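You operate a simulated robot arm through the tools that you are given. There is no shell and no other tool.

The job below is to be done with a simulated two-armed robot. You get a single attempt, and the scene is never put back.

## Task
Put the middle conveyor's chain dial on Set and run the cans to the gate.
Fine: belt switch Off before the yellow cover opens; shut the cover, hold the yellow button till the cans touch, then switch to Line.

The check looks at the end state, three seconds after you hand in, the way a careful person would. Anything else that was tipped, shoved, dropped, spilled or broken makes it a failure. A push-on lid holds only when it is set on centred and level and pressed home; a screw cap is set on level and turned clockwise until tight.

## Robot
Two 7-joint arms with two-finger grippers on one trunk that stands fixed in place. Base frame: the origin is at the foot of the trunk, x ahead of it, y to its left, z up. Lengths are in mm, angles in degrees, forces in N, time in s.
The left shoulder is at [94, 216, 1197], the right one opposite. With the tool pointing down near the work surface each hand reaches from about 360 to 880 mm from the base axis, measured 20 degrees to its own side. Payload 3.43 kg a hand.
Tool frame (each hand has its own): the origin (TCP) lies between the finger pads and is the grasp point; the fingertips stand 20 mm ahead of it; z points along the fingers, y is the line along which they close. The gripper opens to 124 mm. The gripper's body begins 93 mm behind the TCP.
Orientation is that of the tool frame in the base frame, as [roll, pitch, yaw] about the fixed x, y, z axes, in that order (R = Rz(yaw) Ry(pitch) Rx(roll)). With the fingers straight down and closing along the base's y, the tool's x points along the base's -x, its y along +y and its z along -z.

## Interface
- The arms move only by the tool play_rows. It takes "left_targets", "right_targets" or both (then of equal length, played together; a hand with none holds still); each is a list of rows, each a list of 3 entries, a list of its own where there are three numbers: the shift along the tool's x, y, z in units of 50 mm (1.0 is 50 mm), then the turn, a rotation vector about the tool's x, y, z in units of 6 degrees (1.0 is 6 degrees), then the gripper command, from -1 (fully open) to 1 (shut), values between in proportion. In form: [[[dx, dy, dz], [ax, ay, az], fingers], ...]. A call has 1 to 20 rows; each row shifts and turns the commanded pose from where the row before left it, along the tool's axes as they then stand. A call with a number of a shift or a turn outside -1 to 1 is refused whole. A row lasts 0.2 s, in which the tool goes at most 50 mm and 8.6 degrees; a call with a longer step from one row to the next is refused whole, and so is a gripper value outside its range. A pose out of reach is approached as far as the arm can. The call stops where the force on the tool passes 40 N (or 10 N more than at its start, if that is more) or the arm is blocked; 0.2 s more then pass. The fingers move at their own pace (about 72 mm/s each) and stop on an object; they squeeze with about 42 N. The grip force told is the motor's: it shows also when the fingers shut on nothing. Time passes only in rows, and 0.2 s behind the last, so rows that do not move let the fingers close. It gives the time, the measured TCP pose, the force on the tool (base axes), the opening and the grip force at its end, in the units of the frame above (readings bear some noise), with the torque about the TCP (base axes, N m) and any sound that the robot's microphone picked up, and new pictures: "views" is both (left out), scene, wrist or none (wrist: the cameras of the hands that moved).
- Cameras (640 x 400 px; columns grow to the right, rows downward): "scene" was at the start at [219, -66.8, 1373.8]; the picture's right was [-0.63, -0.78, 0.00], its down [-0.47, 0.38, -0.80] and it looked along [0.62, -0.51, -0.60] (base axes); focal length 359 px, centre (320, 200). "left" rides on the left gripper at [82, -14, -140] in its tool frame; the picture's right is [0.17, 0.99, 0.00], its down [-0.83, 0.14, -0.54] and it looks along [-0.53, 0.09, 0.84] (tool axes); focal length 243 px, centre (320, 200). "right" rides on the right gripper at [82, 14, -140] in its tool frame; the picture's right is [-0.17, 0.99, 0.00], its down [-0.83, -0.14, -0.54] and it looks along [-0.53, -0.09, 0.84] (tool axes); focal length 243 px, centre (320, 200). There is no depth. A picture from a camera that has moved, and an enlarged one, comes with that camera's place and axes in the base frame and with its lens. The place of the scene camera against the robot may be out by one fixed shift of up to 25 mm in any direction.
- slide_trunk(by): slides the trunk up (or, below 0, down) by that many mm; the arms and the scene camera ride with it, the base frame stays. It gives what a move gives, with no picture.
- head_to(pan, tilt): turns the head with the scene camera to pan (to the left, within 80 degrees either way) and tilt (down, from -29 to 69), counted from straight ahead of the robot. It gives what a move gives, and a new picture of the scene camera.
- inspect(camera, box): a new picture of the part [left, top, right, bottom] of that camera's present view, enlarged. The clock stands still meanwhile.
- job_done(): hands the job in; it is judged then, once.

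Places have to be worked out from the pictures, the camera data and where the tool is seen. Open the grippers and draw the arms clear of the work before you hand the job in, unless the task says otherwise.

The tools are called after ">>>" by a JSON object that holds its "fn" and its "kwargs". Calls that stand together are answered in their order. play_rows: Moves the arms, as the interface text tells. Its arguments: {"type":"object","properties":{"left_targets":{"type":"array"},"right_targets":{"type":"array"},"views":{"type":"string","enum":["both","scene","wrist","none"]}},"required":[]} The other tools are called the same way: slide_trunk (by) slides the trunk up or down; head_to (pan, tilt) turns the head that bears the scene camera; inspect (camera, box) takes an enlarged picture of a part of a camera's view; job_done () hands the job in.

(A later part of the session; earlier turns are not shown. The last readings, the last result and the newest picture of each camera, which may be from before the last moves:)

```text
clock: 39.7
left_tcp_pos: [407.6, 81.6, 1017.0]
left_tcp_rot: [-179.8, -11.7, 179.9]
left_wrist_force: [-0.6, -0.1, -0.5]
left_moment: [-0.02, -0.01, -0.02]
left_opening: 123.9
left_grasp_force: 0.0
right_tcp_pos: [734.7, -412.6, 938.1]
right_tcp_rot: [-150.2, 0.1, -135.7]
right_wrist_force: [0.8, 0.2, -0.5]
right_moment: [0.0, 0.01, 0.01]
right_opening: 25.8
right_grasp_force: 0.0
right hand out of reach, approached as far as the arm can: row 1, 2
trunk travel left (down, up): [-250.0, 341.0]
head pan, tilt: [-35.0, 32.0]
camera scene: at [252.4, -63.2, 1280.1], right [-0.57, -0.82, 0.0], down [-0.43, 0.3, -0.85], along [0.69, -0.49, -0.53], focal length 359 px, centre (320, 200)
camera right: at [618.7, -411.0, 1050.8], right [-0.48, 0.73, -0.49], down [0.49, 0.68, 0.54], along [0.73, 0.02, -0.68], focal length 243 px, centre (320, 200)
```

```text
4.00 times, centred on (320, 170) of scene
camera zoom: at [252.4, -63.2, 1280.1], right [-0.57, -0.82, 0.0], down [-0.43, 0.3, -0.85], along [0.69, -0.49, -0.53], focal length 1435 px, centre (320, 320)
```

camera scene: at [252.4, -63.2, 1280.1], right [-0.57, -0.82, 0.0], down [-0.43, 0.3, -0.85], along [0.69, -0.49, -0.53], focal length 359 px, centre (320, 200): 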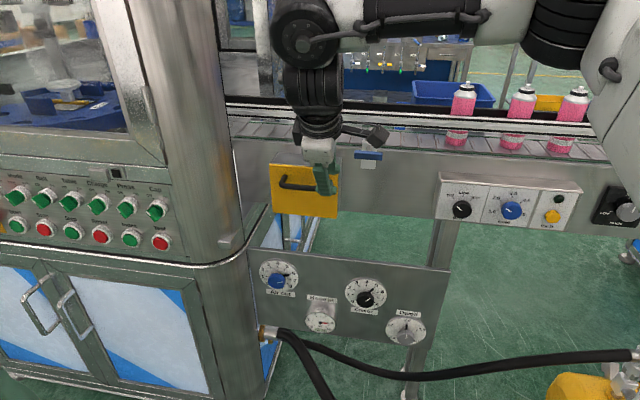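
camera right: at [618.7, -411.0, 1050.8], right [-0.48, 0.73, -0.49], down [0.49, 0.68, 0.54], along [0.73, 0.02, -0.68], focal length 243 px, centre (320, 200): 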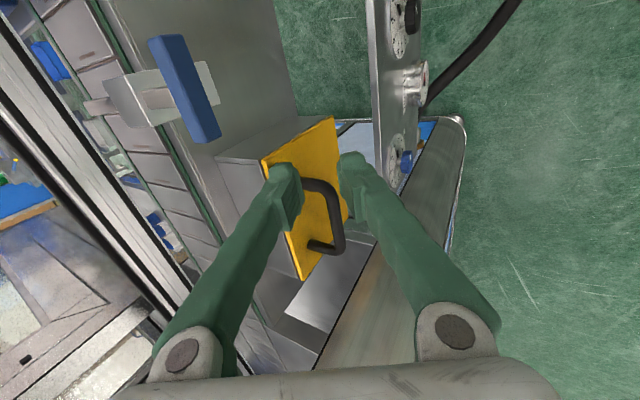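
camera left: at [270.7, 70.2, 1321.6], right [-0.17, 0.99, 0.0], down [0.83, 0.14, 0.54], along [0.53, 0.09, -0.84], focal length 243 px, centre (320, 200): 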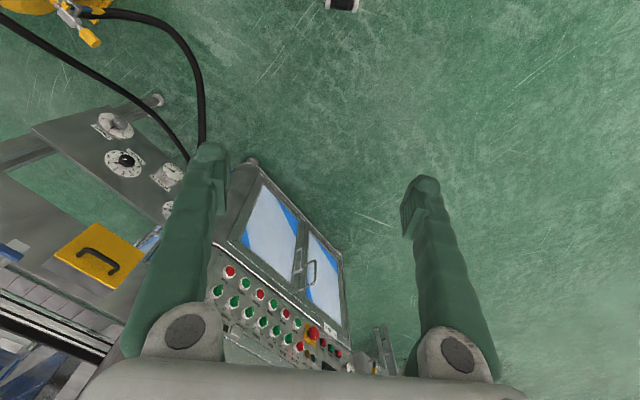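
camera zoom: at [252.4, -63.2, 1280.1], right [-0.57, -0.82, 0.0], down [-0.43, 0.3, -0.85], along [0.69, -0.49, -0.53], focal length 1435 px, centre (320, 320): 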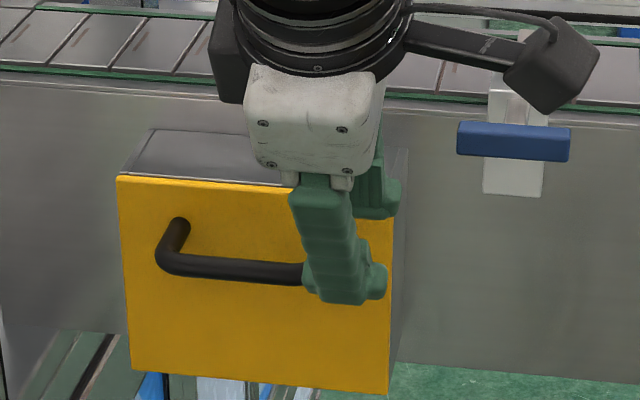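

The forearm comes in from the right, nearly square to the hand, so the wrist bend is the limit. Leaning the hand to the right (fingertips pointing left-down) relieves it and still lets the fingers straddle the bar, so I tilt 30° about the closing axis.

>>> {"fn": "play_rows", "kwargs": {"right_targets": [[[0, 0, 0], [0, -1, 0], 0.58], [[0, 0, 0], [0, -1, 0], 0.58], [[0, 0, 0], [0, -1, 0], 0.58], [[0, 0, 0], [0, -1, 0], 0.58], [[0, 0, 0], [0, -1, 0], 0.58], [[0, 0, 0], [0, 0, 0], 0.58]], "views": "both"}}

```text
clock: 41.1
left_tcp_pos: [405.1, 82.2, 1018.3]
left_tcp_rot: [-179.6, -11.8, -179.9]
left_wrist_force: [-0.6, -0.3, -0.2]
left_moment: [-0.03, -0.01, 0.01]
left_opening: 123.8
left_grasp_force: 0.0
right_tcp_pos: [735.3, -409.7, 939.3]
right_tcp_rot: [-146.5, 25.5, -119.9]
right_wrist_force: [0.4, 0.4, 0.4]
right_moment: [-0.04, 0.04, 0.01]
right_opening: 26.2
right_grasp_force: 0.1
trunk travel left (down, up): [-250.0, 341.0]
head pan, tilt: [-35.0, 32.0]
camera scene: at [252.1, -62.7, 1280.2], right [-0.57, -0.82, 0.0], down [-0.43, 0.3, -0.85], along [0.69, -0.49, -0.53], focal length 359 px, centre (320, 200)
camera right: at [598.4, -470.7, 1000.2], right [-0.52, 0.74, -0.42], down [0.1, 0.54, 0.83], along [0.85, 0.39, -0.36], focal length 243 px, centre (320, 200)
```

scene: 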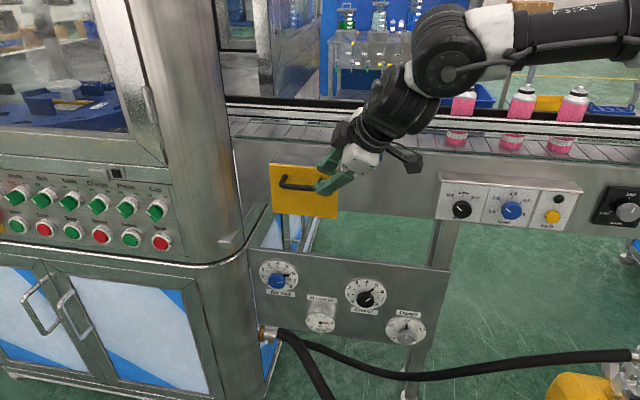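
right: 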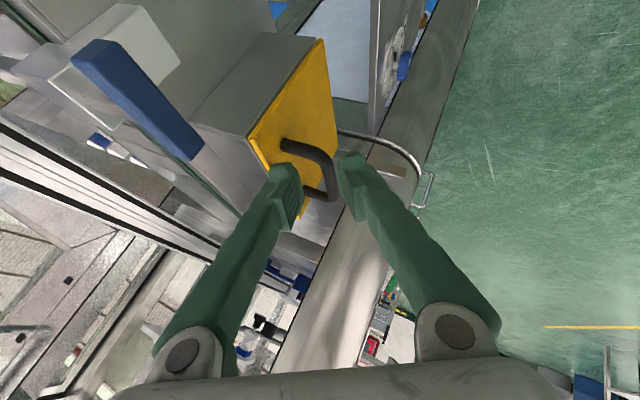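

The tilt succeeded without strain. Now I shift to the pre-grasp point 50 mm from the bar along the new tool axis and check alignment.

>>> {"fn": "play_rows", "kwargs": {"right_targets": [[[-0.518, 0.002, 0.436], [0, 0, 0], 0.58], [[0, 0, 0], [0, 0, 0], 0.58]], "views": "both"}}

>>> {"fn": "inspect", "kwargs": {"camera": "right", "box": [230, 100, 390, 260]}}

>>> {"fn": "inspect", "kwargs": {"camera": "scene", "box": [250, 130, 410, 230]}}

```text
clock: 41.7
left_tcp_pos: [404.4, 80.7, 1019.2]
left_tcp_rot: [-179.8, -11.8, 180.0]
left_wrist_force: [0.3, -0.7, 0.4]
left_moment: [0.04, 0.03, 0.0]
left_opening: 123.9
left_grasp_force: 0.1
right_tcp_pos: [761.6, -391.7, 934.0]
right_tcp_rot: [-146.5, 25.5, -120.0]
right_wrist_force: [0.0, 0.1, 0.2]
right_moment: [0.0, -0.01, 0.01]
right_opening: 26.1
right_grasp_force: 0.1
trunk travel left (down, up): [-250.0, 341.0]
head pan, tilt: [-35.0, 32.0]
camera scene: at [250.8, -64.4, 1280.4], right [-0.57, -0.82, 0.0], down [-0.43, 0.3, -0.85], along [0.7, -0.49, -0.53], focal length 359 px, centre (320, 200)
camera right: at [624.1, -450.8, 995.5], right [-0.52, 0.74, -0.42], down [0.1, 0.54, 0.83], along [0.85, 0.39, -0.36], focal length 243 px, centre (320, 200)
```

scene: 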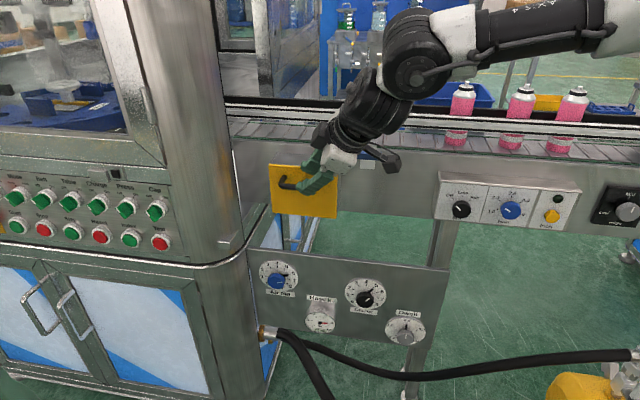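
right: 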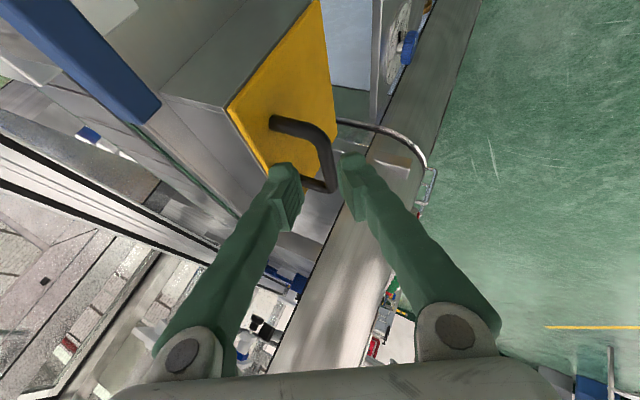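

```text
2.50 times, centred on (310, 180) of right
camera zoom: at [624.1, -450.8, 995.5], right [-0.52, 0.74, -0.42], down [0.1, 0.54, 0.83], along [0.85, 0.39, -0.36], focal length 606 px, centre (345, 250)
```

zoom: 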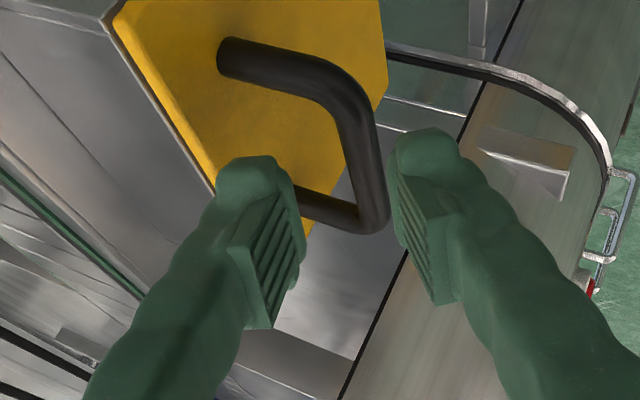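

```text
4.00 times, centred on (330, 180) of scene
camera zoom: at [250.8, -64.4, 1280.4], right [-0.57, -0.82, 0.0], down [-0.43, 0.3, -0.85], along [0.7, -0.49, -0.53], focal length 1435 px, centre (280, 280)
```

zoom: 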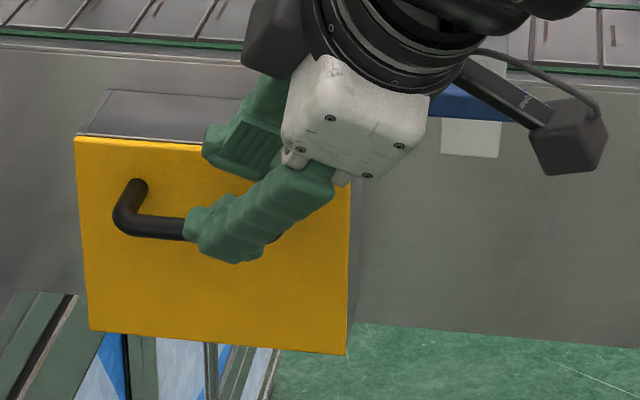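

The bar lies centred between the fingers, about 4 mm toward the outer finger. I shift 4 mm outward and advance 25 mm along the tool axis first.

>>> {"fn": "play_rows", "kwargs": {"right_targets": [[[0, 0.088, 0], [0, 0, 0], 0.58], [[0, 0, 0.25], [0, 0, 0], 0.58], [[0, 0, 0.25], [0, 0, 0], 0.58], [[0, 0, 0], [0, 0, 0], 0.58]], "views": "wrist"}}

>>> {"fn": "inspect", "kwargs": {"camera": "right", "box": [230, 100, 390, 260]}}

>>> {"fn": "inspect", "kwargs": {"camera": "scene", "box": [250, 130, 410, 230]}}

```text
clock: 42.7
left_tcp_pos: [404.9, 80.7, 1017.7]
left_tcp_rot: [-179.7, -11.7, 180.0]
left_wrist_force: [0.0, 0.9, -0.2]
left_moment: [-0.04, -0.01, 0.02]
left_opening: 123.9
left_grasp_force: 0.0
right_tcp_pos: [776.6, -385.1, 911.9]
right_tcp_rot: [-146.5, 25.5, -119.9]
right_wrist_force: [-0.4, -0.1, -0.2]
right_moment: [-0.01, -0.03, -0.01]
right_opening: 25.7
right_grasp_force: 0.0
trunk travel left (down, up): [-250.0, 341.0]
head pan, tilt: [-35.0, 32.0]
camera right: at [638.4, -445.3, 973.3], right [-0.52, 0.74, -0.42], down [0.1, 0.54, 0.83], along [0.85, 0.39, -0.36], focal length 243 px, centre (320, 200)
```

right: 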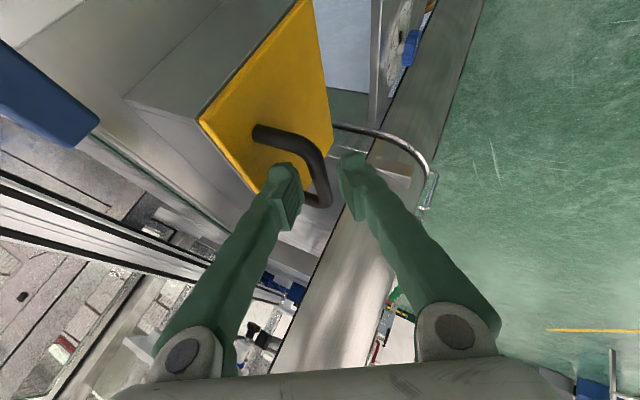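

```text
2.50 times, centred on (310, 180) of right
camera zoom: at [638.4, -445.3, 973.3], right [-0.52, 0.74, -0.42], down [0.1, 0.54, 0.83], along [0.85, 0.39, -0.36], focal length 606 px, centre (345, 250)
```

zoom: 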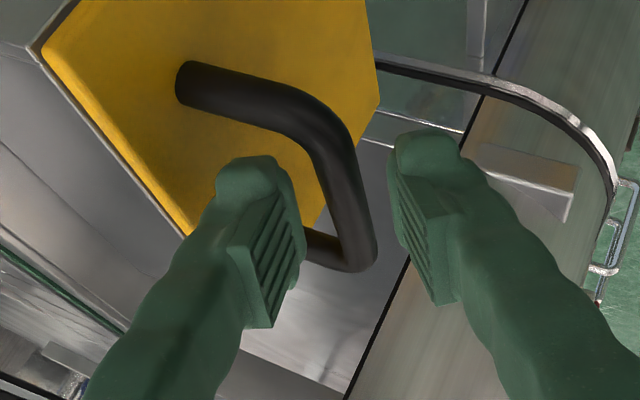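

```text
4.00 times, centred on (330, 180) of scene
camera zoom: at [251.5, -63.4, 1280.3], right [-0.57, -0.82, 0.0], down [-0.43, 0.3, -0.85], along [0.69, -0.49, -0.53], focal length 1435 px, centre (280, 280)
```

zoom: 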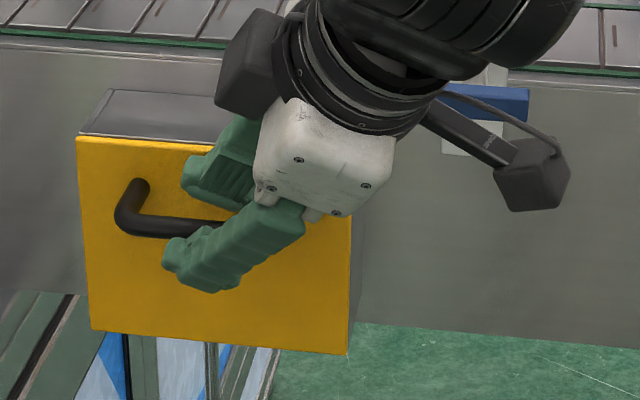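

Bar is centred between the fingers. I advance 22 mm more so it sits between the pads.

>>> {"fn": "play_rows", "kwargs": {"right_targets": [[[0, 0, 0.22], [0, 0, 0], 0.58], [[0, 0, 0.22], [0, 0, 0], 0.58], [[0, 0, 0], [0, 0, 0], 0.58]], "views": "wrist"}}

>>> {"fn": "inspect", "kwargs": {"camera": "right", "box": [230, 100, 390, 260]}}

>>> {"fn": "inspect", "kwargs": {"camera": "scene", "box": [250, 130, 410, 230]}}

```text
clock: 43.5
left_tcp_pos: [406.3, 82.0, 1018.5]
left_tcp_rot: [-179.7, -11.7, -180.0]
left_wrist_force: [1.0, -0.1, 0.1]
left_moment: [-0.01, 0.0, 0.01]
left_opening: 123.8
left_grasp_force: 0.1
right_tcp_pos: [791.2, -384.1, 896.0]
right_tcp_rot: [-146.5, 25.5, -119.9]
right_wrist_force: [-0.3, -0.8, 0.5]
right_moment: [0.01, -0.01, -0.01]
right_opening: 25.7
right_grasp_force: 0.0
trunk travel left (down, up): [-250.0, 341.0]
head pan, tilt: [-35.0, 32.0]
camera right: at [652.8, -444.5, 957.4], right [-0.52, 0.74, -0.42], down [0.1, 0.54, 0.83], along [0.85, 0.39, -0.36], focal length 243 px, centre (320, 200)
```

right: 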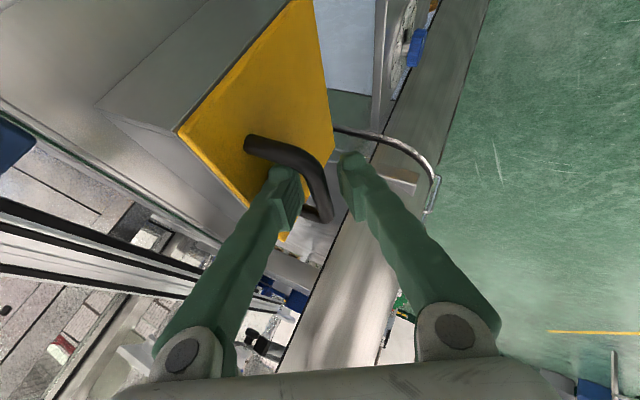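

```text
2.50 times, centred on (310, 180) of right
camera zoom: at [652.8, -444.5, 957.4], right [-0.52, 0.74, -0.42], down [0.1, 0.54, 0.83], along [0.85, 0.39, -0.36], focal length 606 px, centre (345, 250)
```

zoom: 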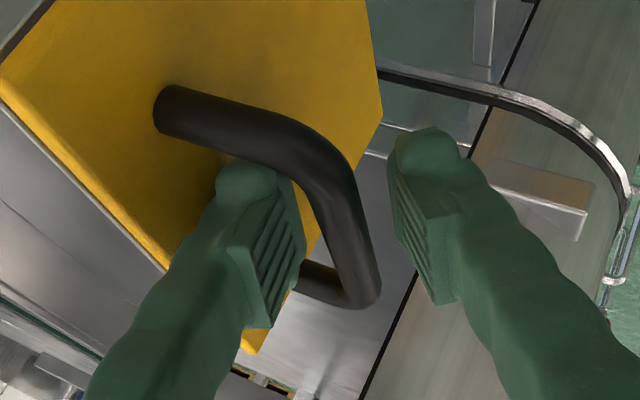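

```text
4.00 times, centred on (330, 180) of scene
camera zoom: at [251.7, -63.2, 1280.3], right [-0.57, -0.82, 0.0], down [-0.43, 0.3, -0.85], along [0.69, -0.49, -0.53], focal length 1435 px, centre (280, 280)
```

zoom: 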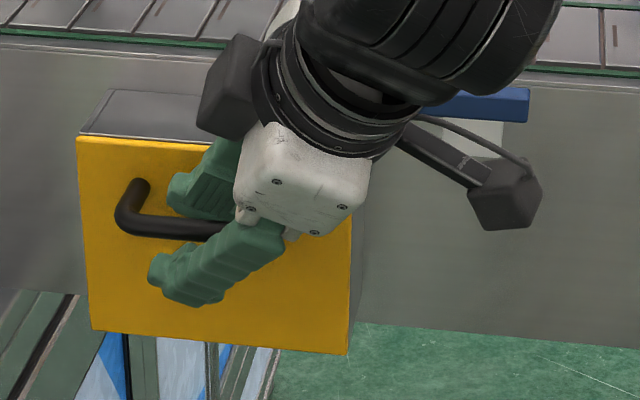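

The bar now sits right between the pads at the grasp point. I close the fingers on it.

>>> {"fn": "play_rows", "kwargs": {"right_targets": [[[0, 0, 0], [0, 0, 0], 1.0], [[0, 0, 0], [0, 0, 0], 1.0], [[0, 0, 0], [0, 0, 0], 1.0]], "views": "both"}}

```text
clock: 44.3
left_tcp_pos: [406.9, 80.6, 1016.6]
left_tcp_rot: [-179.7, -11.8, -179.9]
left_wrist_force: [0.8, -0.3, -1.3]
left_moment: [-0.02, 0.0, -0.02]
left_opening: 124.0
left_grasp_force: 0.0
right_tcp_pos: [791.3, -384.7, 893.2]
right_tcp_rot: [-146.7, 25.2, -120.0]
right_wrist_force: [5.0, -1.0, -9.6]
right_moment: [-0.07, 0.08, -0.07]
right_opening: 5.9
right_grasp_force: 39.6
trunk travel left (down, up): [-250.0, 341.0]
head pan, tilt: [-35.0, 32.0]
camera scene: at [253.5, -63.8, 1279.8], right [-0.57, -0.82, 0.0], down [-0.44, 0.3, -0.85], along [0.69, -0.49, -0.53], focal length 359 px, centre (320, 200)
camera right: at [653.6, -445.1, 955.4], right [-0.52, 0.74, -0.42], down [0.11, 0.54, 0.83], along [0.85, 0.39, -0.36], focal length 243 px, centre (320, 200)
```

scene: 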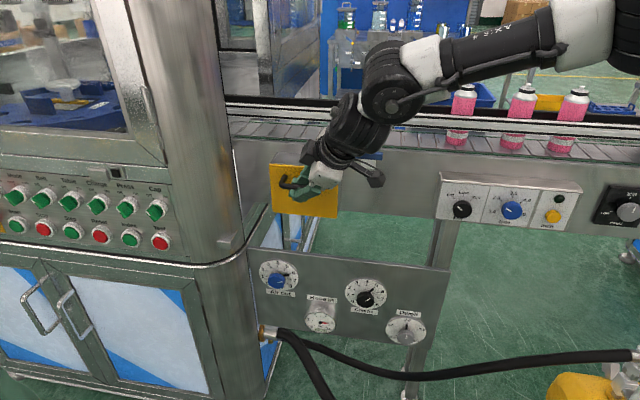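
right: 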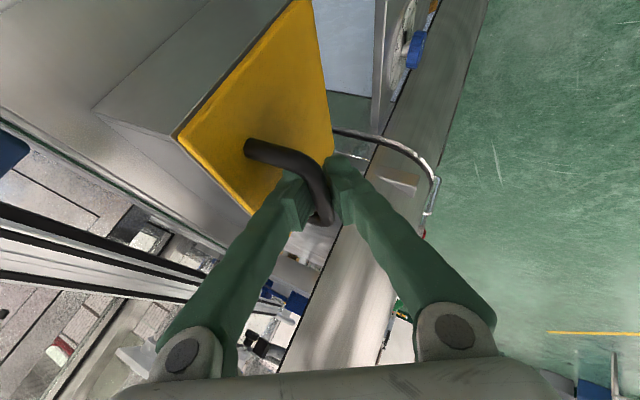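

Something is held at 5.9 mm opening — thinner than I expected for the bar. I zoom in to see what the pads are holding.

>>> {"fn": "inspect", "kwargs": {"camera": "right", "box": [260, 130, 380, 250]}}

>>> {"fn": "inspect", "kwargs": {"camera": "scene", "box": [250, 140, 370, 215]}}

```text
3.33 times, centred on (320, 190) of right
camera zoom: at [653.6, -445.1, 955.4], right [-0.52, 0.74, -0.42], down [0.11, 0.54, 0.83], along [0.85, 0.39, -0.36], focal length 809 px, centre (320, 233)
```

zoom: 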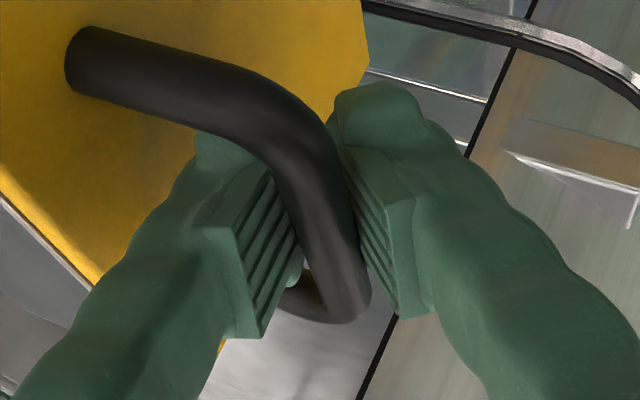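

```text
5.33 times, centred on (310, 178) of scene
camera zoom: at [253.5, -63.8, 1279.8], right [-0.57, -0.82, 0.0], down [-0.44, 0.3, -0.85], along [0.69, -0.49, -0.53], focal length 1913 px, centre (373, 320)
```

zoom: 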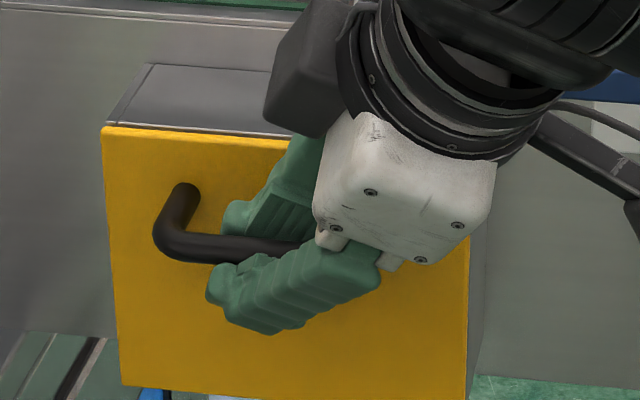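

The pads are closed around the bar. I pull gently outward (~6 mm along the expected bottom-hinge arc) and watch the force.

>>> {"fn": "play_rows", "kwargs": {"right_targets": [[[-0.007, 0.119, -0.016], [0, 0, 0], 1.0], [[0, 0, 0], [0, 0, 0], 1.0]], "views": "scene"}}

>>> {"fn": "inspect", "kwargs": {"camera": "scene", "box": [250, 140, 370, 215]}}

```text
clock: 44.9
left_tcp_pos: [407.5, 80.8, 1016.6]
left_tcp_rot: [-179.7, -11.8, 180.0]
left_wrist_force: [-1.0, 0.0, 0.0]
left_moment: [-0.04, 0.0, 0.0]
left_opening: 124.0
left_grasp_force: 0.0
right_tcp_pos: [787.5, -381.6, 890.1]
right_tcp_rot: [-146.8, 25.4, -120.1]
right_wrist_force: [10.0, -3.7, -10.7]
right_moment: [-0.1, 0.05, -0.2]
right_opening: 6.1
right_grasp_force: 38.7
trunk travel left (down, up): [-250.0, 341.0]
head pan, tilt: [-35.0, 32.0]
camera scene: at [254.2, -64.3, 1279.7], right [-0.57, -0.82, 0.0], down [-0.44, 0.3, -0.85], along [0.69, -0.49, -0.53], focal length 359 px, centre (320, 200)
```

scene: 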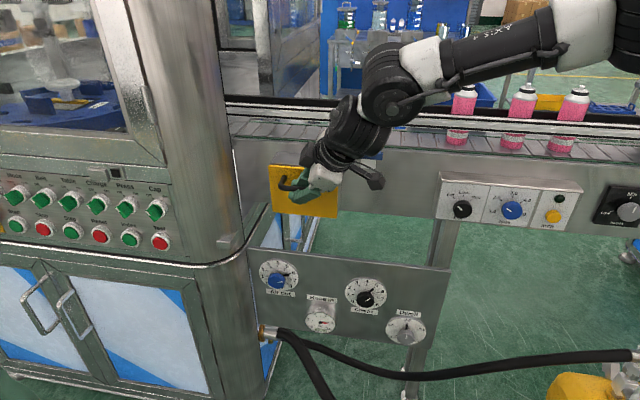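

```text
5.33 times, centred on (310, 178) of scene
camera zoom: at [254.2, -64.3, 1279.7], right [-0.57, -0.82, 0.0], down [-0.44, 0.3, -0.85], along [0.69, -0.49, -0.53], focal length 1913 px, centre (373, 320)
```

zoom: 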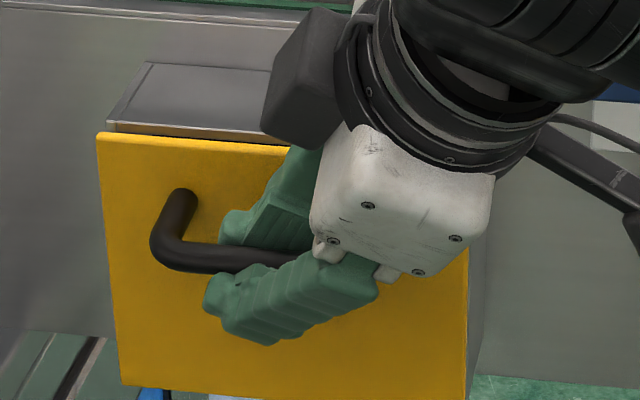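

The cover's top edge has opened with the bottom staying put, so it is bottom-hinged as thought. I continue along the arc to about 30°.

>>> {"fn": "play_rows", "kwargs": {"right_targets": [[[-0.005, 0.118, -0.012], [0, 0, 0], 1.0], [[-0.004, 0.117, -0.011], [0, 0, 0], 1.0], [[0.012, 0.175, 0.017], [0, 0, 0], 1.0], [[0.012, 0.174, 0.017], [0, 0, 0], 1.0], [[0.027, 0.168, 0.044], [0, 0, 0], 1.0], [[0.028, 0.168, 0.045], [0, 0, 0], 1.0]], "views": "both"}}

>>> {"fn": "inspect", "kwargs": {"camera": "scene", "box": [240, 140, 400, 240]}}

```text
clock: 46.3
left_tcp_pos: [408.6, 78.8, 1015.4]
left_tcp_rot: [-179.8, -11.9, -180.0]
left_wrist_force: [0.6, 0.0, 0.6]
left_moment: [0.0, -0.01, -0.03]
left_opening: 124.0
left_grasp_force: 0.0
right_tcp_pos: [764.0, -357.8, 861.8]
right_tcp_rot: [-146.7, 25.5, -120.2]
right_wrist_force: [19.2, -12.4, -15.2]
right_moment: [-0.15, 0.02, -0.28]
right_opening: 6.2
right_grasp_force: 38.1
trunk travel left (down, up): [-250.0, 341.0]
head pan, tilt: [-35.0, 32.0]
camera scene: at [255.8, -65.5, 1279.3], right [-0.57, -0.82, 0.0], down [-0.44, 0.31, -0.85], along [0.69, -0.49, -0.53], focal length 359 px, centre (320, 200)
camera right: at [625.9, -417.7, 924.5], right [-0.52, 0.74, -0.42], down [0.11, 0.54, 0.83], along [0.85, 0.39, -0.36], focal length 243 px, centre (320, 200)
```

scene: 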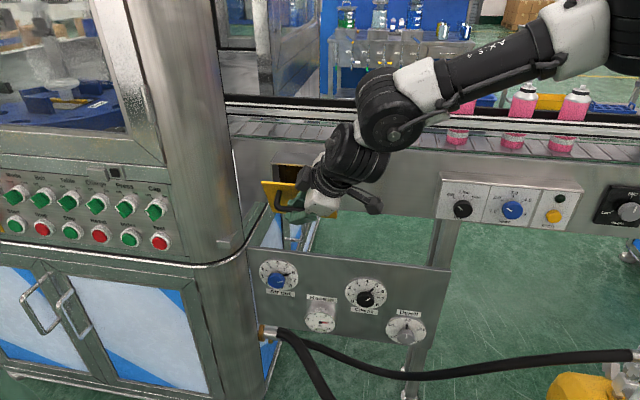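
right: 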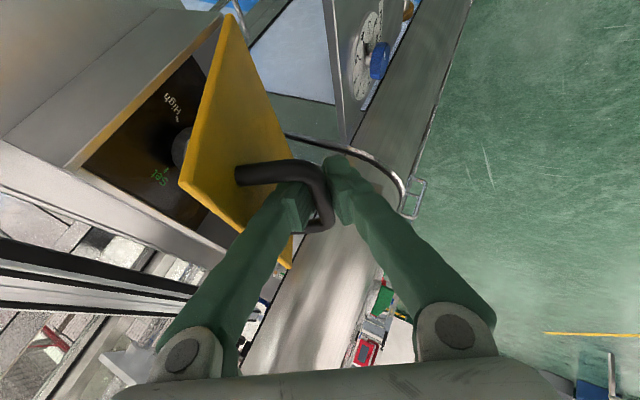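

```text
4.00 times, centred on (320, 190) of scene
camera zoom: at [255.8, -65.5, 1279.3], right [-0.57, -0.82, 0.0], down [-0.44, 0.31, -0.85], along [0.69, -0.49, -0.53], focal length 1435 px, centre (320, 240)
```

zoom: 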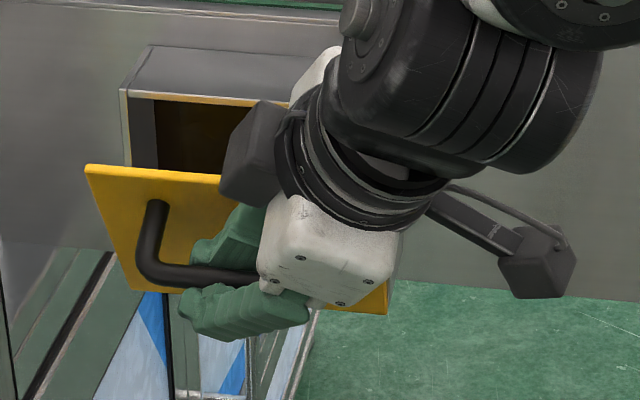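

The cover swings open; inside is a dial with "Set" and "High". Resistance is moderate (~27 N), so I go on along the arc to about 50°.

>>> {"fn": "play_rows", "kwargs": {"right_targets": [[[0.04, 0.158, 0.068], [0, 0, 0], 1.0], [[0.041, 0.157, 0.068], [0, 0, 0], 1.0], [[0.05, 0.135, 0.09], [0, 0, 0], 1.0], [[0.055, 0.14, 0.09], [0, 0, 0], 1.0]], "views": "both"}}

>>> {"fn": "inspect", "kwargs": {"camera": "scene", "box": [240, 140, 400, 240]}}

>>> {"fn": "inspect", "kwargs": {"camera": "right", "box": [20, 20, 340, 260]}}

```text
clock: 47.3
left_tcp_pos: [407.7, 80.0, 1017.4]
left_tcp_rot: [-179.7, -11.7, 179.9]
left_wrist_force: [0.4, 0.2, -0.5]
left_moment: [-0.04, -0.04, 0.04]
left_opening: 124.2
left_grasp_force: 0.0
right_tcp_pos: [752.2, -346.6, 836.7]
right_tcp_rot: [-146.1, 25.7, -120.1]
right_wrist_force: [19.3, -18.2, 4.4]
right_moment: [-1.55, -0.32, -1.91]
right_opening: 5.8
right_grasp_force: 38.5
trunk travel left (down, up): [-250.0, 341.0]
head pan, tilt: [-35.0, 32.0]
camera scene: at [253.5, -64.9, 1280.0], right [-0.57, -0.82, 0.0], down [-0.44, 0.31, -0.85], along [0.69, -0.49, -0.53], focal length 359 px, centre (320, 200)
camera right: at [613.8, -406.1, 897.6], right [-0.51, 0.75, -0.42], down [0.1, 0.54, 0.83], along [0.85, 0.39, -0.36], focal length 243 px, centre (320, 200)
```

scene: 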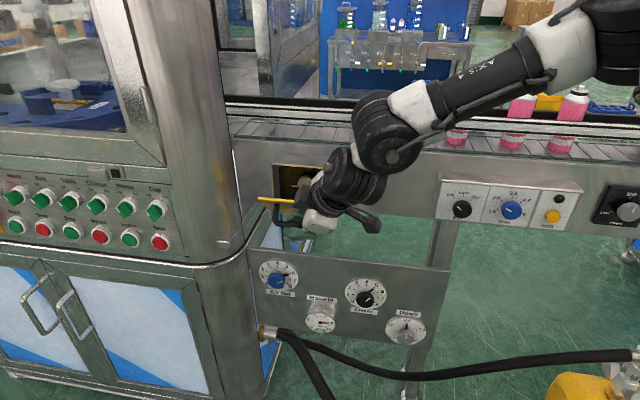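
right: 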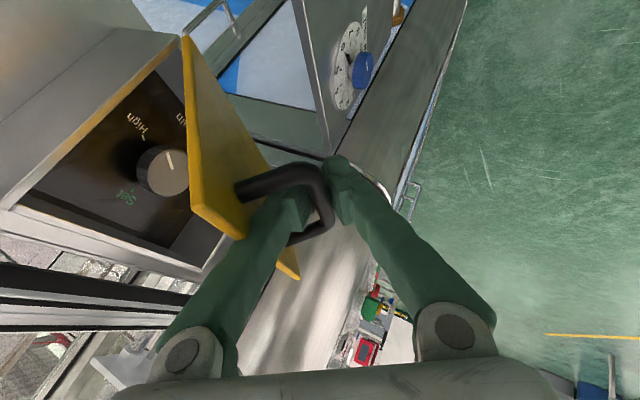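

```text
4.00 times, centred on (320, 190) of scene
camera zoom: at [253.5, -64.9, 1280.0], right [-0.57, -0.82, 0.0], down [-0.44, 0.31, -0.85], along [0.69, -0.49, -0.53], focal length 1435 px, centre (320, 240)
```

zoom: 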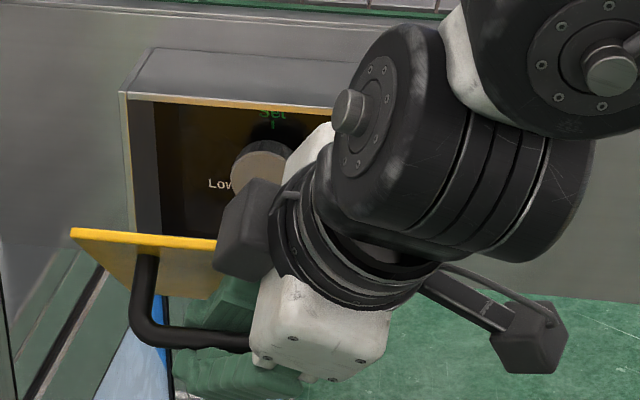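

```text
1.67 times, centred on (180, 140) of right
camera zoom: at [613.8, -406.1, 897.6], right [-0.51, 0.75, -0.42], down [0.1, 0.54, 0.83], along [0.85, 0.39, -0.36], focal length 404 px, centre (553, 300)
```

zoom: 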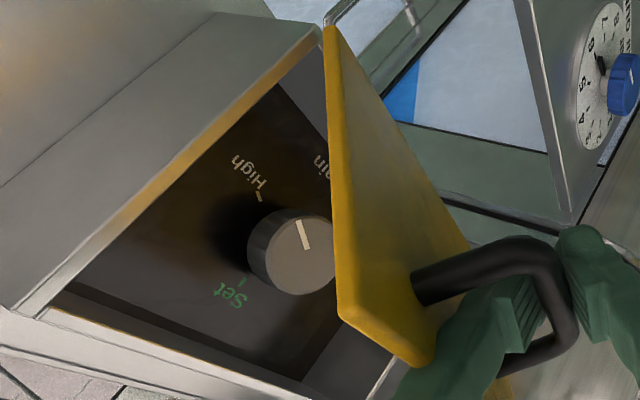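

The cover is ~60° open and the dial (Low/Set/High, labelled Chain) is in sight. I loosen the grip slightly to see whether the cover stays, falls open or springs back.

>>> {"fn": "play_rows", "kwargs": {"right_targets": [[[0, -0.03, 0], [0, 0, 0], 0.74], [[0, 0, 0], [0, 0, 0], 0.74], [[0, 0, 0], [0, 0, 0], 0.74]], "views": "both"}}

>>> {"fn": "inspect", "kwargs": {"camera": "scene", "box": [240, 140, 400, 240]}}

```text
clock: 48.1
left_tcp_pos: [405.6, 82.4, 1017.2]
left_tcp_rot: [-179.6, -11.7, 180.0]
left_wrist_force: [-0.2, 0.2, 0.0]
left_moment: [0.03, 0.0, 0.04]
left_opening: 124.0
left_grasp_force: 0.1
right_tcp_pos: [750.2, -342.5, 835.6]
right_tcp_rot: [-146.5, 25.5, -119.8]
right_wrist_force: [-2.1, 3.2, 1.2]
right_moment: [-0.18, -0.06, -0.08]
right_opening: 15.1
right_grasp_force: 0.0
trunk travel left (down, up): [-250.0, 341.0]
head pan, tilt: [-35.0, 32.0]
camera scene: at [251.7, -62.8, 1280.3], right [-0.57, -0.82, 0.0], down [-0.43, 0.3, -0.85], along [0.69, -0.49, -0.53], focal length 359 px, centre (320, 200)
camera right: at [611.9, -403.7, 897.5], right [-0.52, 0.74, -0.42], down [0.1, 0.54, 0.83], along [0.85, 0.39, -0.36], focal length 243 px, centre (320, 200)
```

scene: 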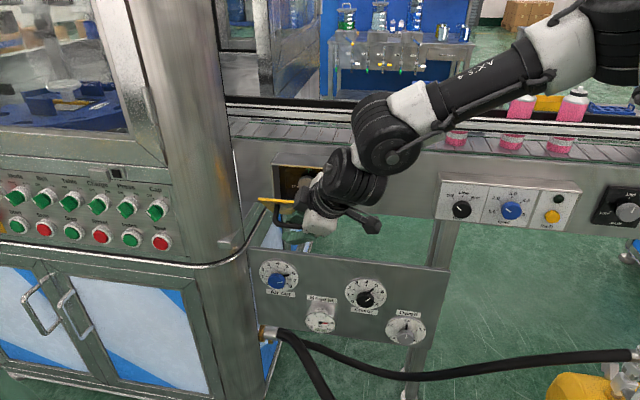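
right: 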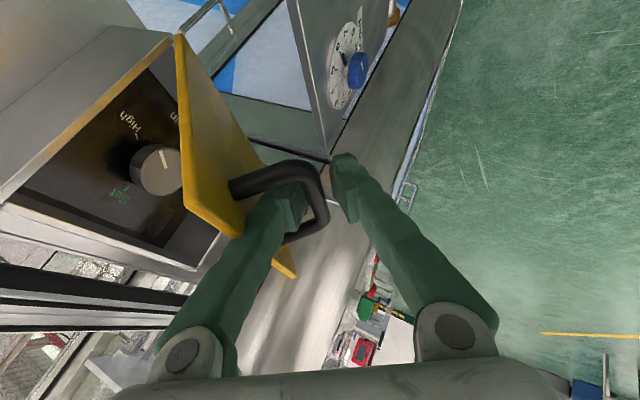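

```text
4.00 times, centred on (320, 190) of scene
camera zoom: at [251.7, -62.8, 1280.3], right [-0.57, -0.82, 0.0], down [-0.43, 0.3, -0.85], along [0.69, -0.49, -0.53], focal length 1435 px, centre (320, 240)
```

zoom: 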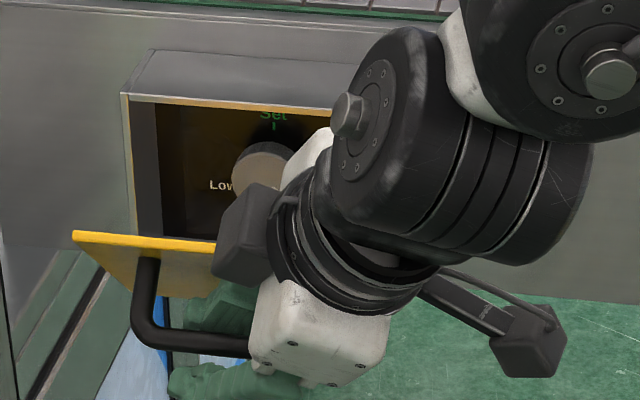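

Loosened, the load drops to nearly zero and the cover holds its angle, leaning outward on the inner finger. I withdraw the hand back along its own axis, letting the cover settle by itself.

>>> {"fn": "play_rows", "kwargs": {"right_targets": [[[0, 0, -0.3], [0, 0, 0], 0.74], [[0, 0, -0.3], [0, 0, 0], 0.74], [[0, 0, -0.4], [0, 0, 0], 0.74], [[0, 0, -0.4], [0, 0, 0], 0.74]], "views": "both"}}

>>> {"fn": "inspect", "kwargs": {"camera": "scene", "box": [240, 140, 400, 240]}}

```text
clock: 49.1
left_tcp_pos: [405.1, 81.3, 1017.9]
left_tcp_rot: [-179.6, -11.8, -180.0]
left_wrist_force: [1.0, -0.7, -0.3]
left_moment: [0.0, -0.01, 0.0]
left_opening: 124.3
left_grasp_force: 0.1
right_tcp_pos: [703.5, -347.9, 889.0]
right_tcp_rot: [-146.5, 25.5, -120.0]
right_wrist_force: [-0.2, 0.0, 0.3]
right_moment: [-0.01, -0.02, -0.01]
right_opening: 15.9
right_grasp_force: 0.0
trunk travel left (down, up): [-250.0, 341.0]
head pan, tilt: [-35.0, 32.0]
camera scene: at [251.2, -63.0, 1280.4], right [-0.57, -0.82, 0.0], down [-0.43, 0.3, -0.85], along [0.69, -0.49, -0.53], focal length 359 px, centre (320, 200)
camera right: at [565.1, -407.8, 950.6], right [-0.52, 0.74, -0.42], down [0.1, 0.54, 0.83], along [0.85, 0.39, -0.36], focal length 243 px, centre (320, 200)
```

scene: 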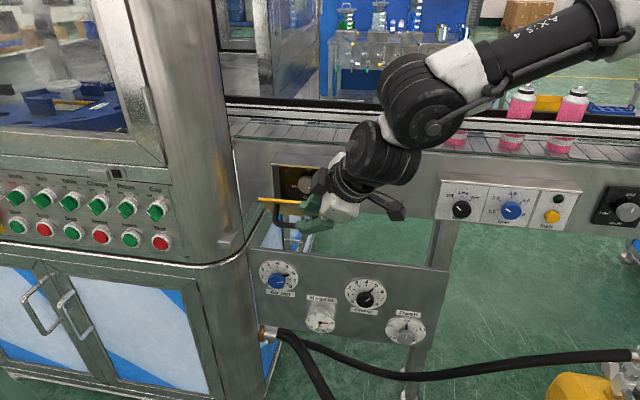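
right: 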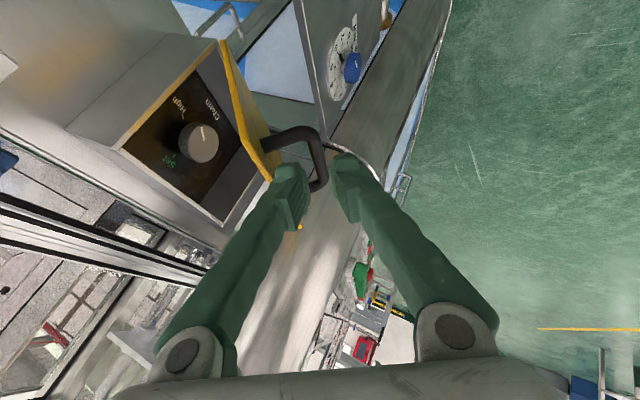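

```text
4.00 times, centred on (320, 190) of scene
camera zoom: at [251.2, -63.0, 1280.4], right [-0.57, -0.82, 0.0], down [-0.43, 0.3, -0.85], along [0.69, -0.49, -0.53], focal length 1435 px, centre (320, 240)
```

zoom: 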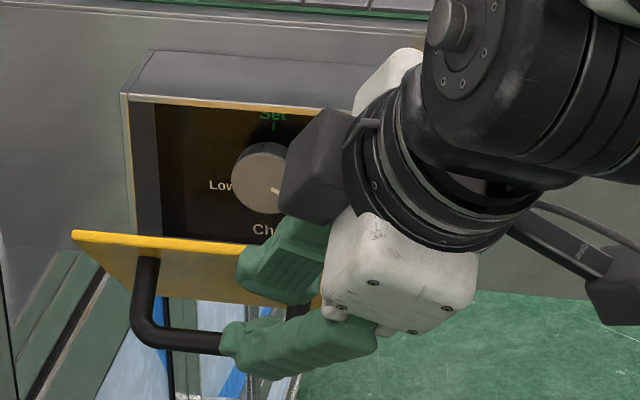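

The cover stays where left (friction hinge), about 42° open – not enough. I'll close the fingers, go up and over its free edge, and push it further open from inside.

>>> {"fn": "play_rows", "kwargs": {"right_targets": [[[-0.337, -0.219, -0.593], [0, 0, 0], 1.0], [[-0.337, -0.219, -0.593], [0, 0, 0], 1.0], [[0.2175, -0.802, 0.4065], [0, 0, 0], 1.0], [[0.2175, -0.802, 0.4065], [0, 0, 0], 1.0], [[0, 0, 0], [0, 0, 0], 1.0]], "views": "both"}}

>>> {"fn": "inspect", "kwargs": {"camera": "scene", "box": [240, 120, 400, 220]}}

>>> {"fn": "inspect", "kwargs": {"camera": "right", "box": [100, 60, 400, 280]}}

```text
clock: 50.3
left_tcp_pos: [405.5, 82.3, 1018.3]
left_tcp_rot: [-179.7, -11.7, 180.0]
left_wrist_force: [0.4, -0.5, -0.9]
left_moment: [-0.01, -0.03, -0.01]
left_opening: 124.2
left_grasp_force: 0.1
right_tcp_pos: [757.6, -402.0, 958.7]
right_tcp_rot: [-146.5, 25.4, -119.9]
right_wrist_force: [0.1, -1.1, 0.3]
right_moment: [0.02, 0.02, -0.01]
right_opening: 0.0
right_grasp_force: 34.3
trunk travel left (down, up): [-250.0, 341.0]
head pan, tilt: [-35.0, 32.0]
camera scene: at [251.6, -63.2, 1280.3], right [-0.57, -0.82, 0.0], down [-0.43, 0.3, -0.85], along [0.69, -0.49, -0.53], focal length 359 px, centre (320, 200)
camera right: at [619.3, -461.9, 1020.7], right [-0.52, 0.74, -0.42], down [0.1, 0.54, 0.83], along [0.85, 0.39, -0.36], focal length 243 px, centre (320, 200)
```

scene: 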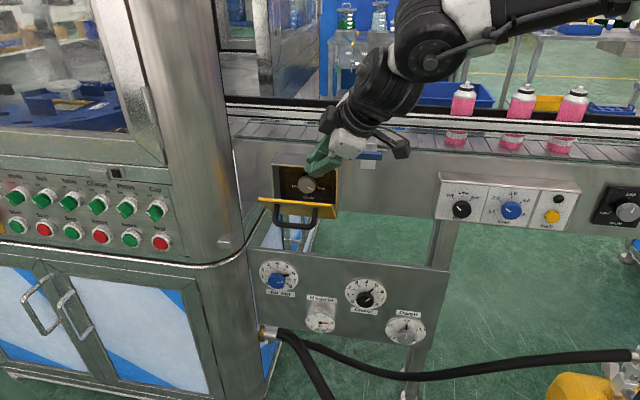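
right: 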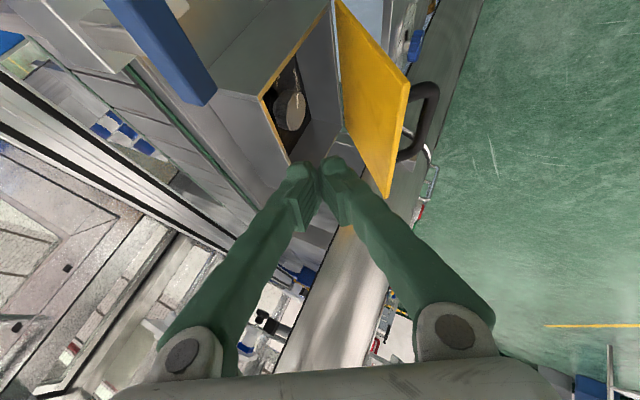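

```text
4.00 times, centred on (320, 170) of scene
camera zoom: at [251.6, -63.2, 1280.3], right [-0.57, -0.82, 0.0], down [-0.43, 0.3, -0.85], along [0.69, -0.49, -0.53], focal length 1435 px, centre (320, 320)
```

zoom: 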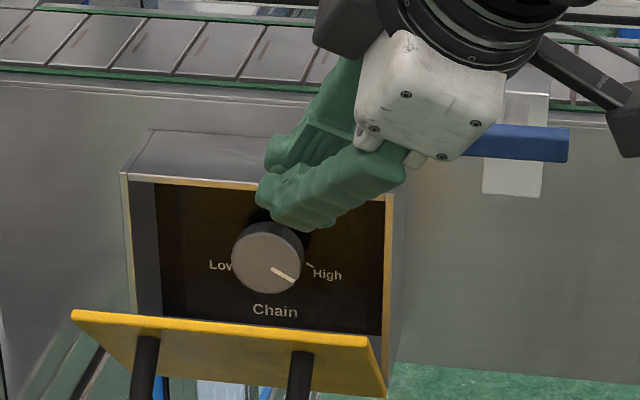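

```text
1.82 times, centred on (250, 170) of right
camera zoom: at [619.3, -461.9, 1020.7], right [-0.52, 0.74, -0.42], down [0.1, 0.54, 0.83], along [0.85, 0.39, -0.36], focal length 441 px, centre (447, 254)
```

zoom: 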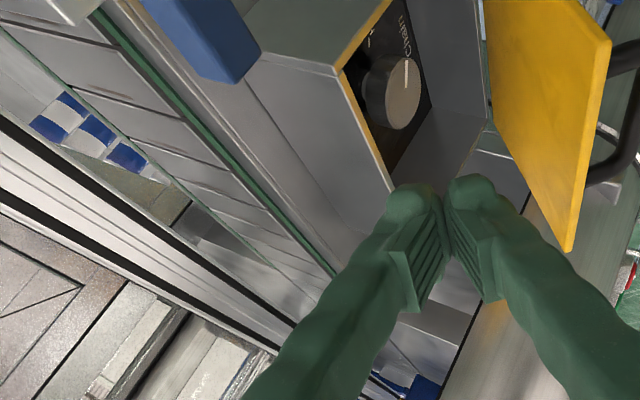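

Now the whole dial is visible: knob front at u≈-287, N≈906, z≈863, recessed ~37 mm, pointer at High; Set is at the top. First I lower the closed fingertips inside the cover's free edge to push it further open.

>>> {"fn": "play_rows", "kwargs": {"right_targets": [[[0.327, 0.3785, 0.572], [0, 0, 0], 1.0], [[0.327, 0.3785, 0.572], [0, 0, 0], 1.0], [[0, 0, 0], [0, 0, 0], 1.0]], "views": "both"}}

>>> {"fn": "inspect", "kwargs": {"camera": "scene", "box": [240, 120, 400, 220]}}

>>> {"fn": "inspect", "kwargs": {"camera": "right", "box": [100, 60, 400, 280]}}

```text
clock: 51.1
left_tcp_pos: [405.9, 81.4, 1018.4]
left_tcp_rot: [-179.6, -11.7, 180.0]
left_wrist_force: [-0.2, 0.9, -0.3]
left_moment: [-0.01, 0.0, -0.02]
left_opening: 124.0
left_grasp_force: 0.1
right_tcp_pos: [758.2, -402.2, 884.2]
right_tcp_rot: [-146.6, 25.5, -120.0]
right_wrist_force: [0.0, 0.6, 0.2]
right_moment: [0.01, 0.0, -0.01]
right_opening: 0.0
right_grasp_force: 34.8
trunk travel left (down, up): [-250.0, 341.0]
head pan, tilt: [-35.0, 32.0]
camera scene: at [251.4, -62.9, 1280.4], right [-0.57, -0.82, 0.0], down [-0.43, 0.3, -0.85], along [0.69, -0.49, -0.53], focal length 359 px, centre (320, 200)
camera right: at [619.5, -462.2, 944.8], right [-0.52, 0.74, -0.42], down [0.1, 0.54, 0.83], along [0.85, 0.39, -0.36], focal length 243 px, centre (320, 200)
```

scene: 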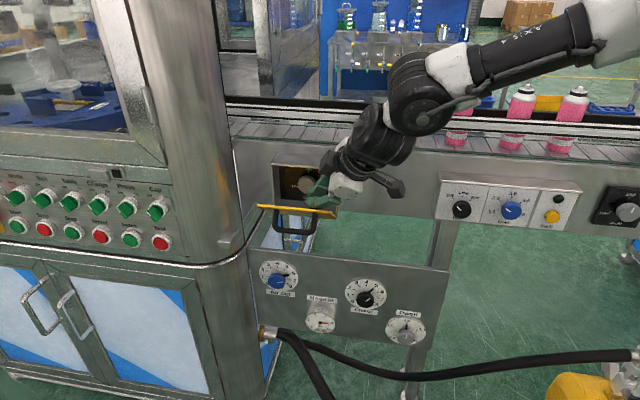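
right: 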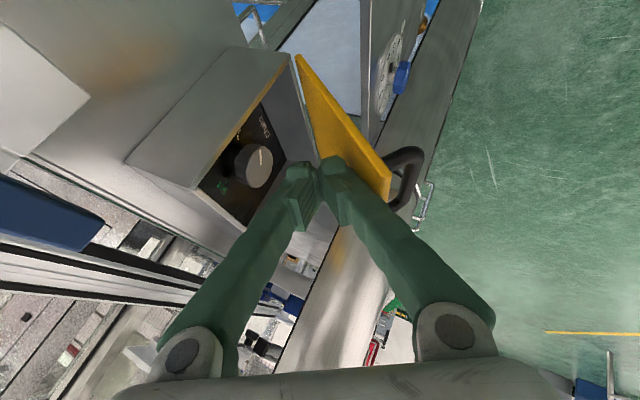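

```text
4.00 times, centred on (320, 170) of scene
camera zoom: at [251.4, -62.9, 1280.4], right [-0.57, -0.82, 0.0], down [-0.43, 0.3, -0.85], along [0.69, -0.49, -0.53], focal length 1435 px, centre (320, 320)
```

zoom: 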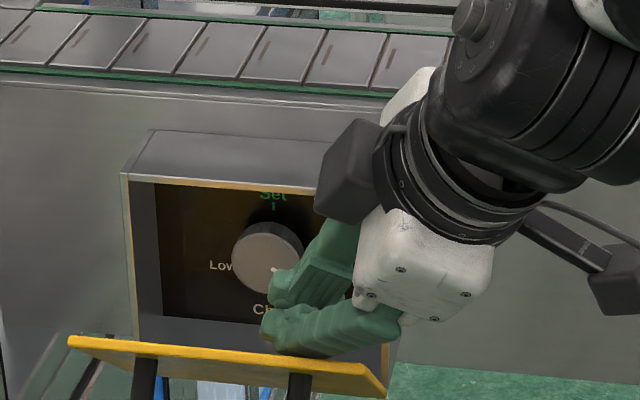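

```text
1.82 times, centred on (250, 170) of right
camera zoom: at [619.5, -462.2, 944.8], right [-0.52, 0.74, -0.42], down [0.1, 0.54, 0.83], along [0.85, 0.39, -0.36], focal length 441 px, centre (447, 254)
```

zoom: 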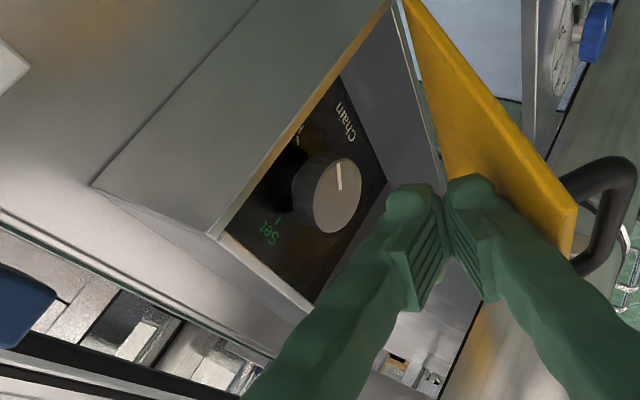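

The fingers already nudged the cover a little wider. I keep pushing it outward and down along its arc.

>>> {"fn": "play_rows", "kwargs": {"right_targets": [[[0.062, 0.186, 0.106], [0, 0, 0], 1.0], [[0.062, 0.186, 0.106], [0, 0, 0], 1.0], [[0.062, 0.186, 0.106], [0, 0, 0], 1.0], [[0.062, 0.186, 0.106], [0, 0, 0], 1.0], [[0.062, 0.186, 0.106], [0, 0, 0], 1.0], [[0.062, 0.186, 0.106], [0, 0, 0], 1.0]], "views": "both"}}

>>> {"fn": "inspect", "kwargs": {"camera": "scene", "box": [240, 120, 400, 220]}}

```text
clock: 52.5
left_tcp_pos: [405.0, 81.3, 1018.2]
left_tcp_rot: [-179.7, -11.7, -179.9]
left_wrist_force: [1.0, 0.0, 0.0]
left_moment: [0.0, 0.02, 0.02]
left_opening: 124.1
left_grasp_force: 0.1
right_tcp_pos: [736.8, -382.4, 823.3]
right_tcp_rot: [-146.5, 25.5, -120.0]
right_wrist_force: [-0.5, -0.2, 0.4]
right_moment: [-0.01, 0.01, -0.01]
right_opening: 0.0
right_grasp_force: 34.6
trunk travel left (down, up): [-250.0, 341.0]
head pan, tilt: [-35.0, 32.0]
camera scene: at [252.1, -63.4, 1280.2], right [-0.57, -0.82, 0.0], down [-0.43, 0.3, -0.85], along [0.69, -0.49, -0.53], focal length 359 px, centre (320, 200)
camera right: at [599.2, -442.0, 883.9], right [-0.52, 0.74, -0.42], down [0.1, 0.54, 0.83], along [0.85, 0.39, -0.36], focal length 243 px, centre (320, 200)
```

scene: 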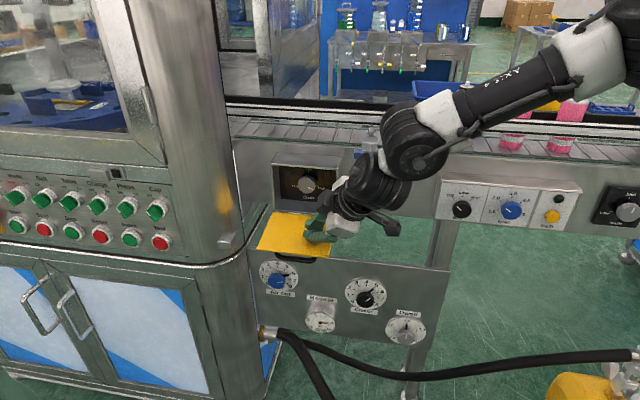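
right: 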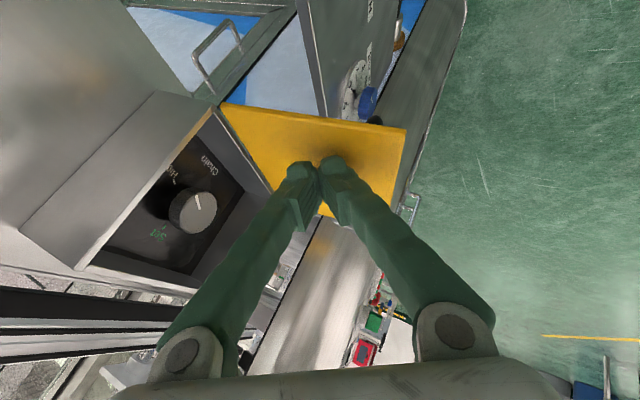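

```text
4.00 times, centred on (320, 170) of scene
camera zoom: at [252.1, -63.4, 1280.2], right [-0.57, -0.82, 0.0], down [-0.43, 0.3, -0.85], along [0.69, -0.49, -0.53], focal length 1435 px, centre (320, 320)
```

zoom: 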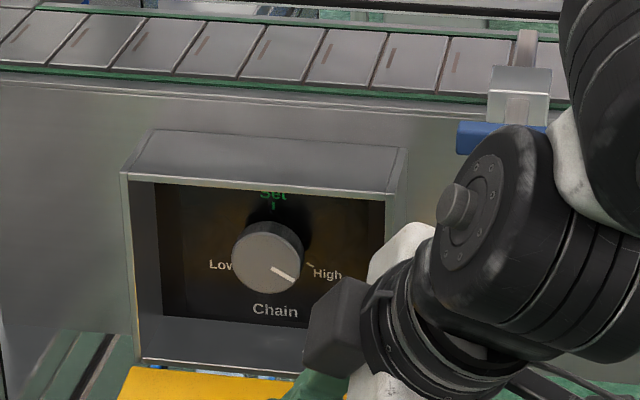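

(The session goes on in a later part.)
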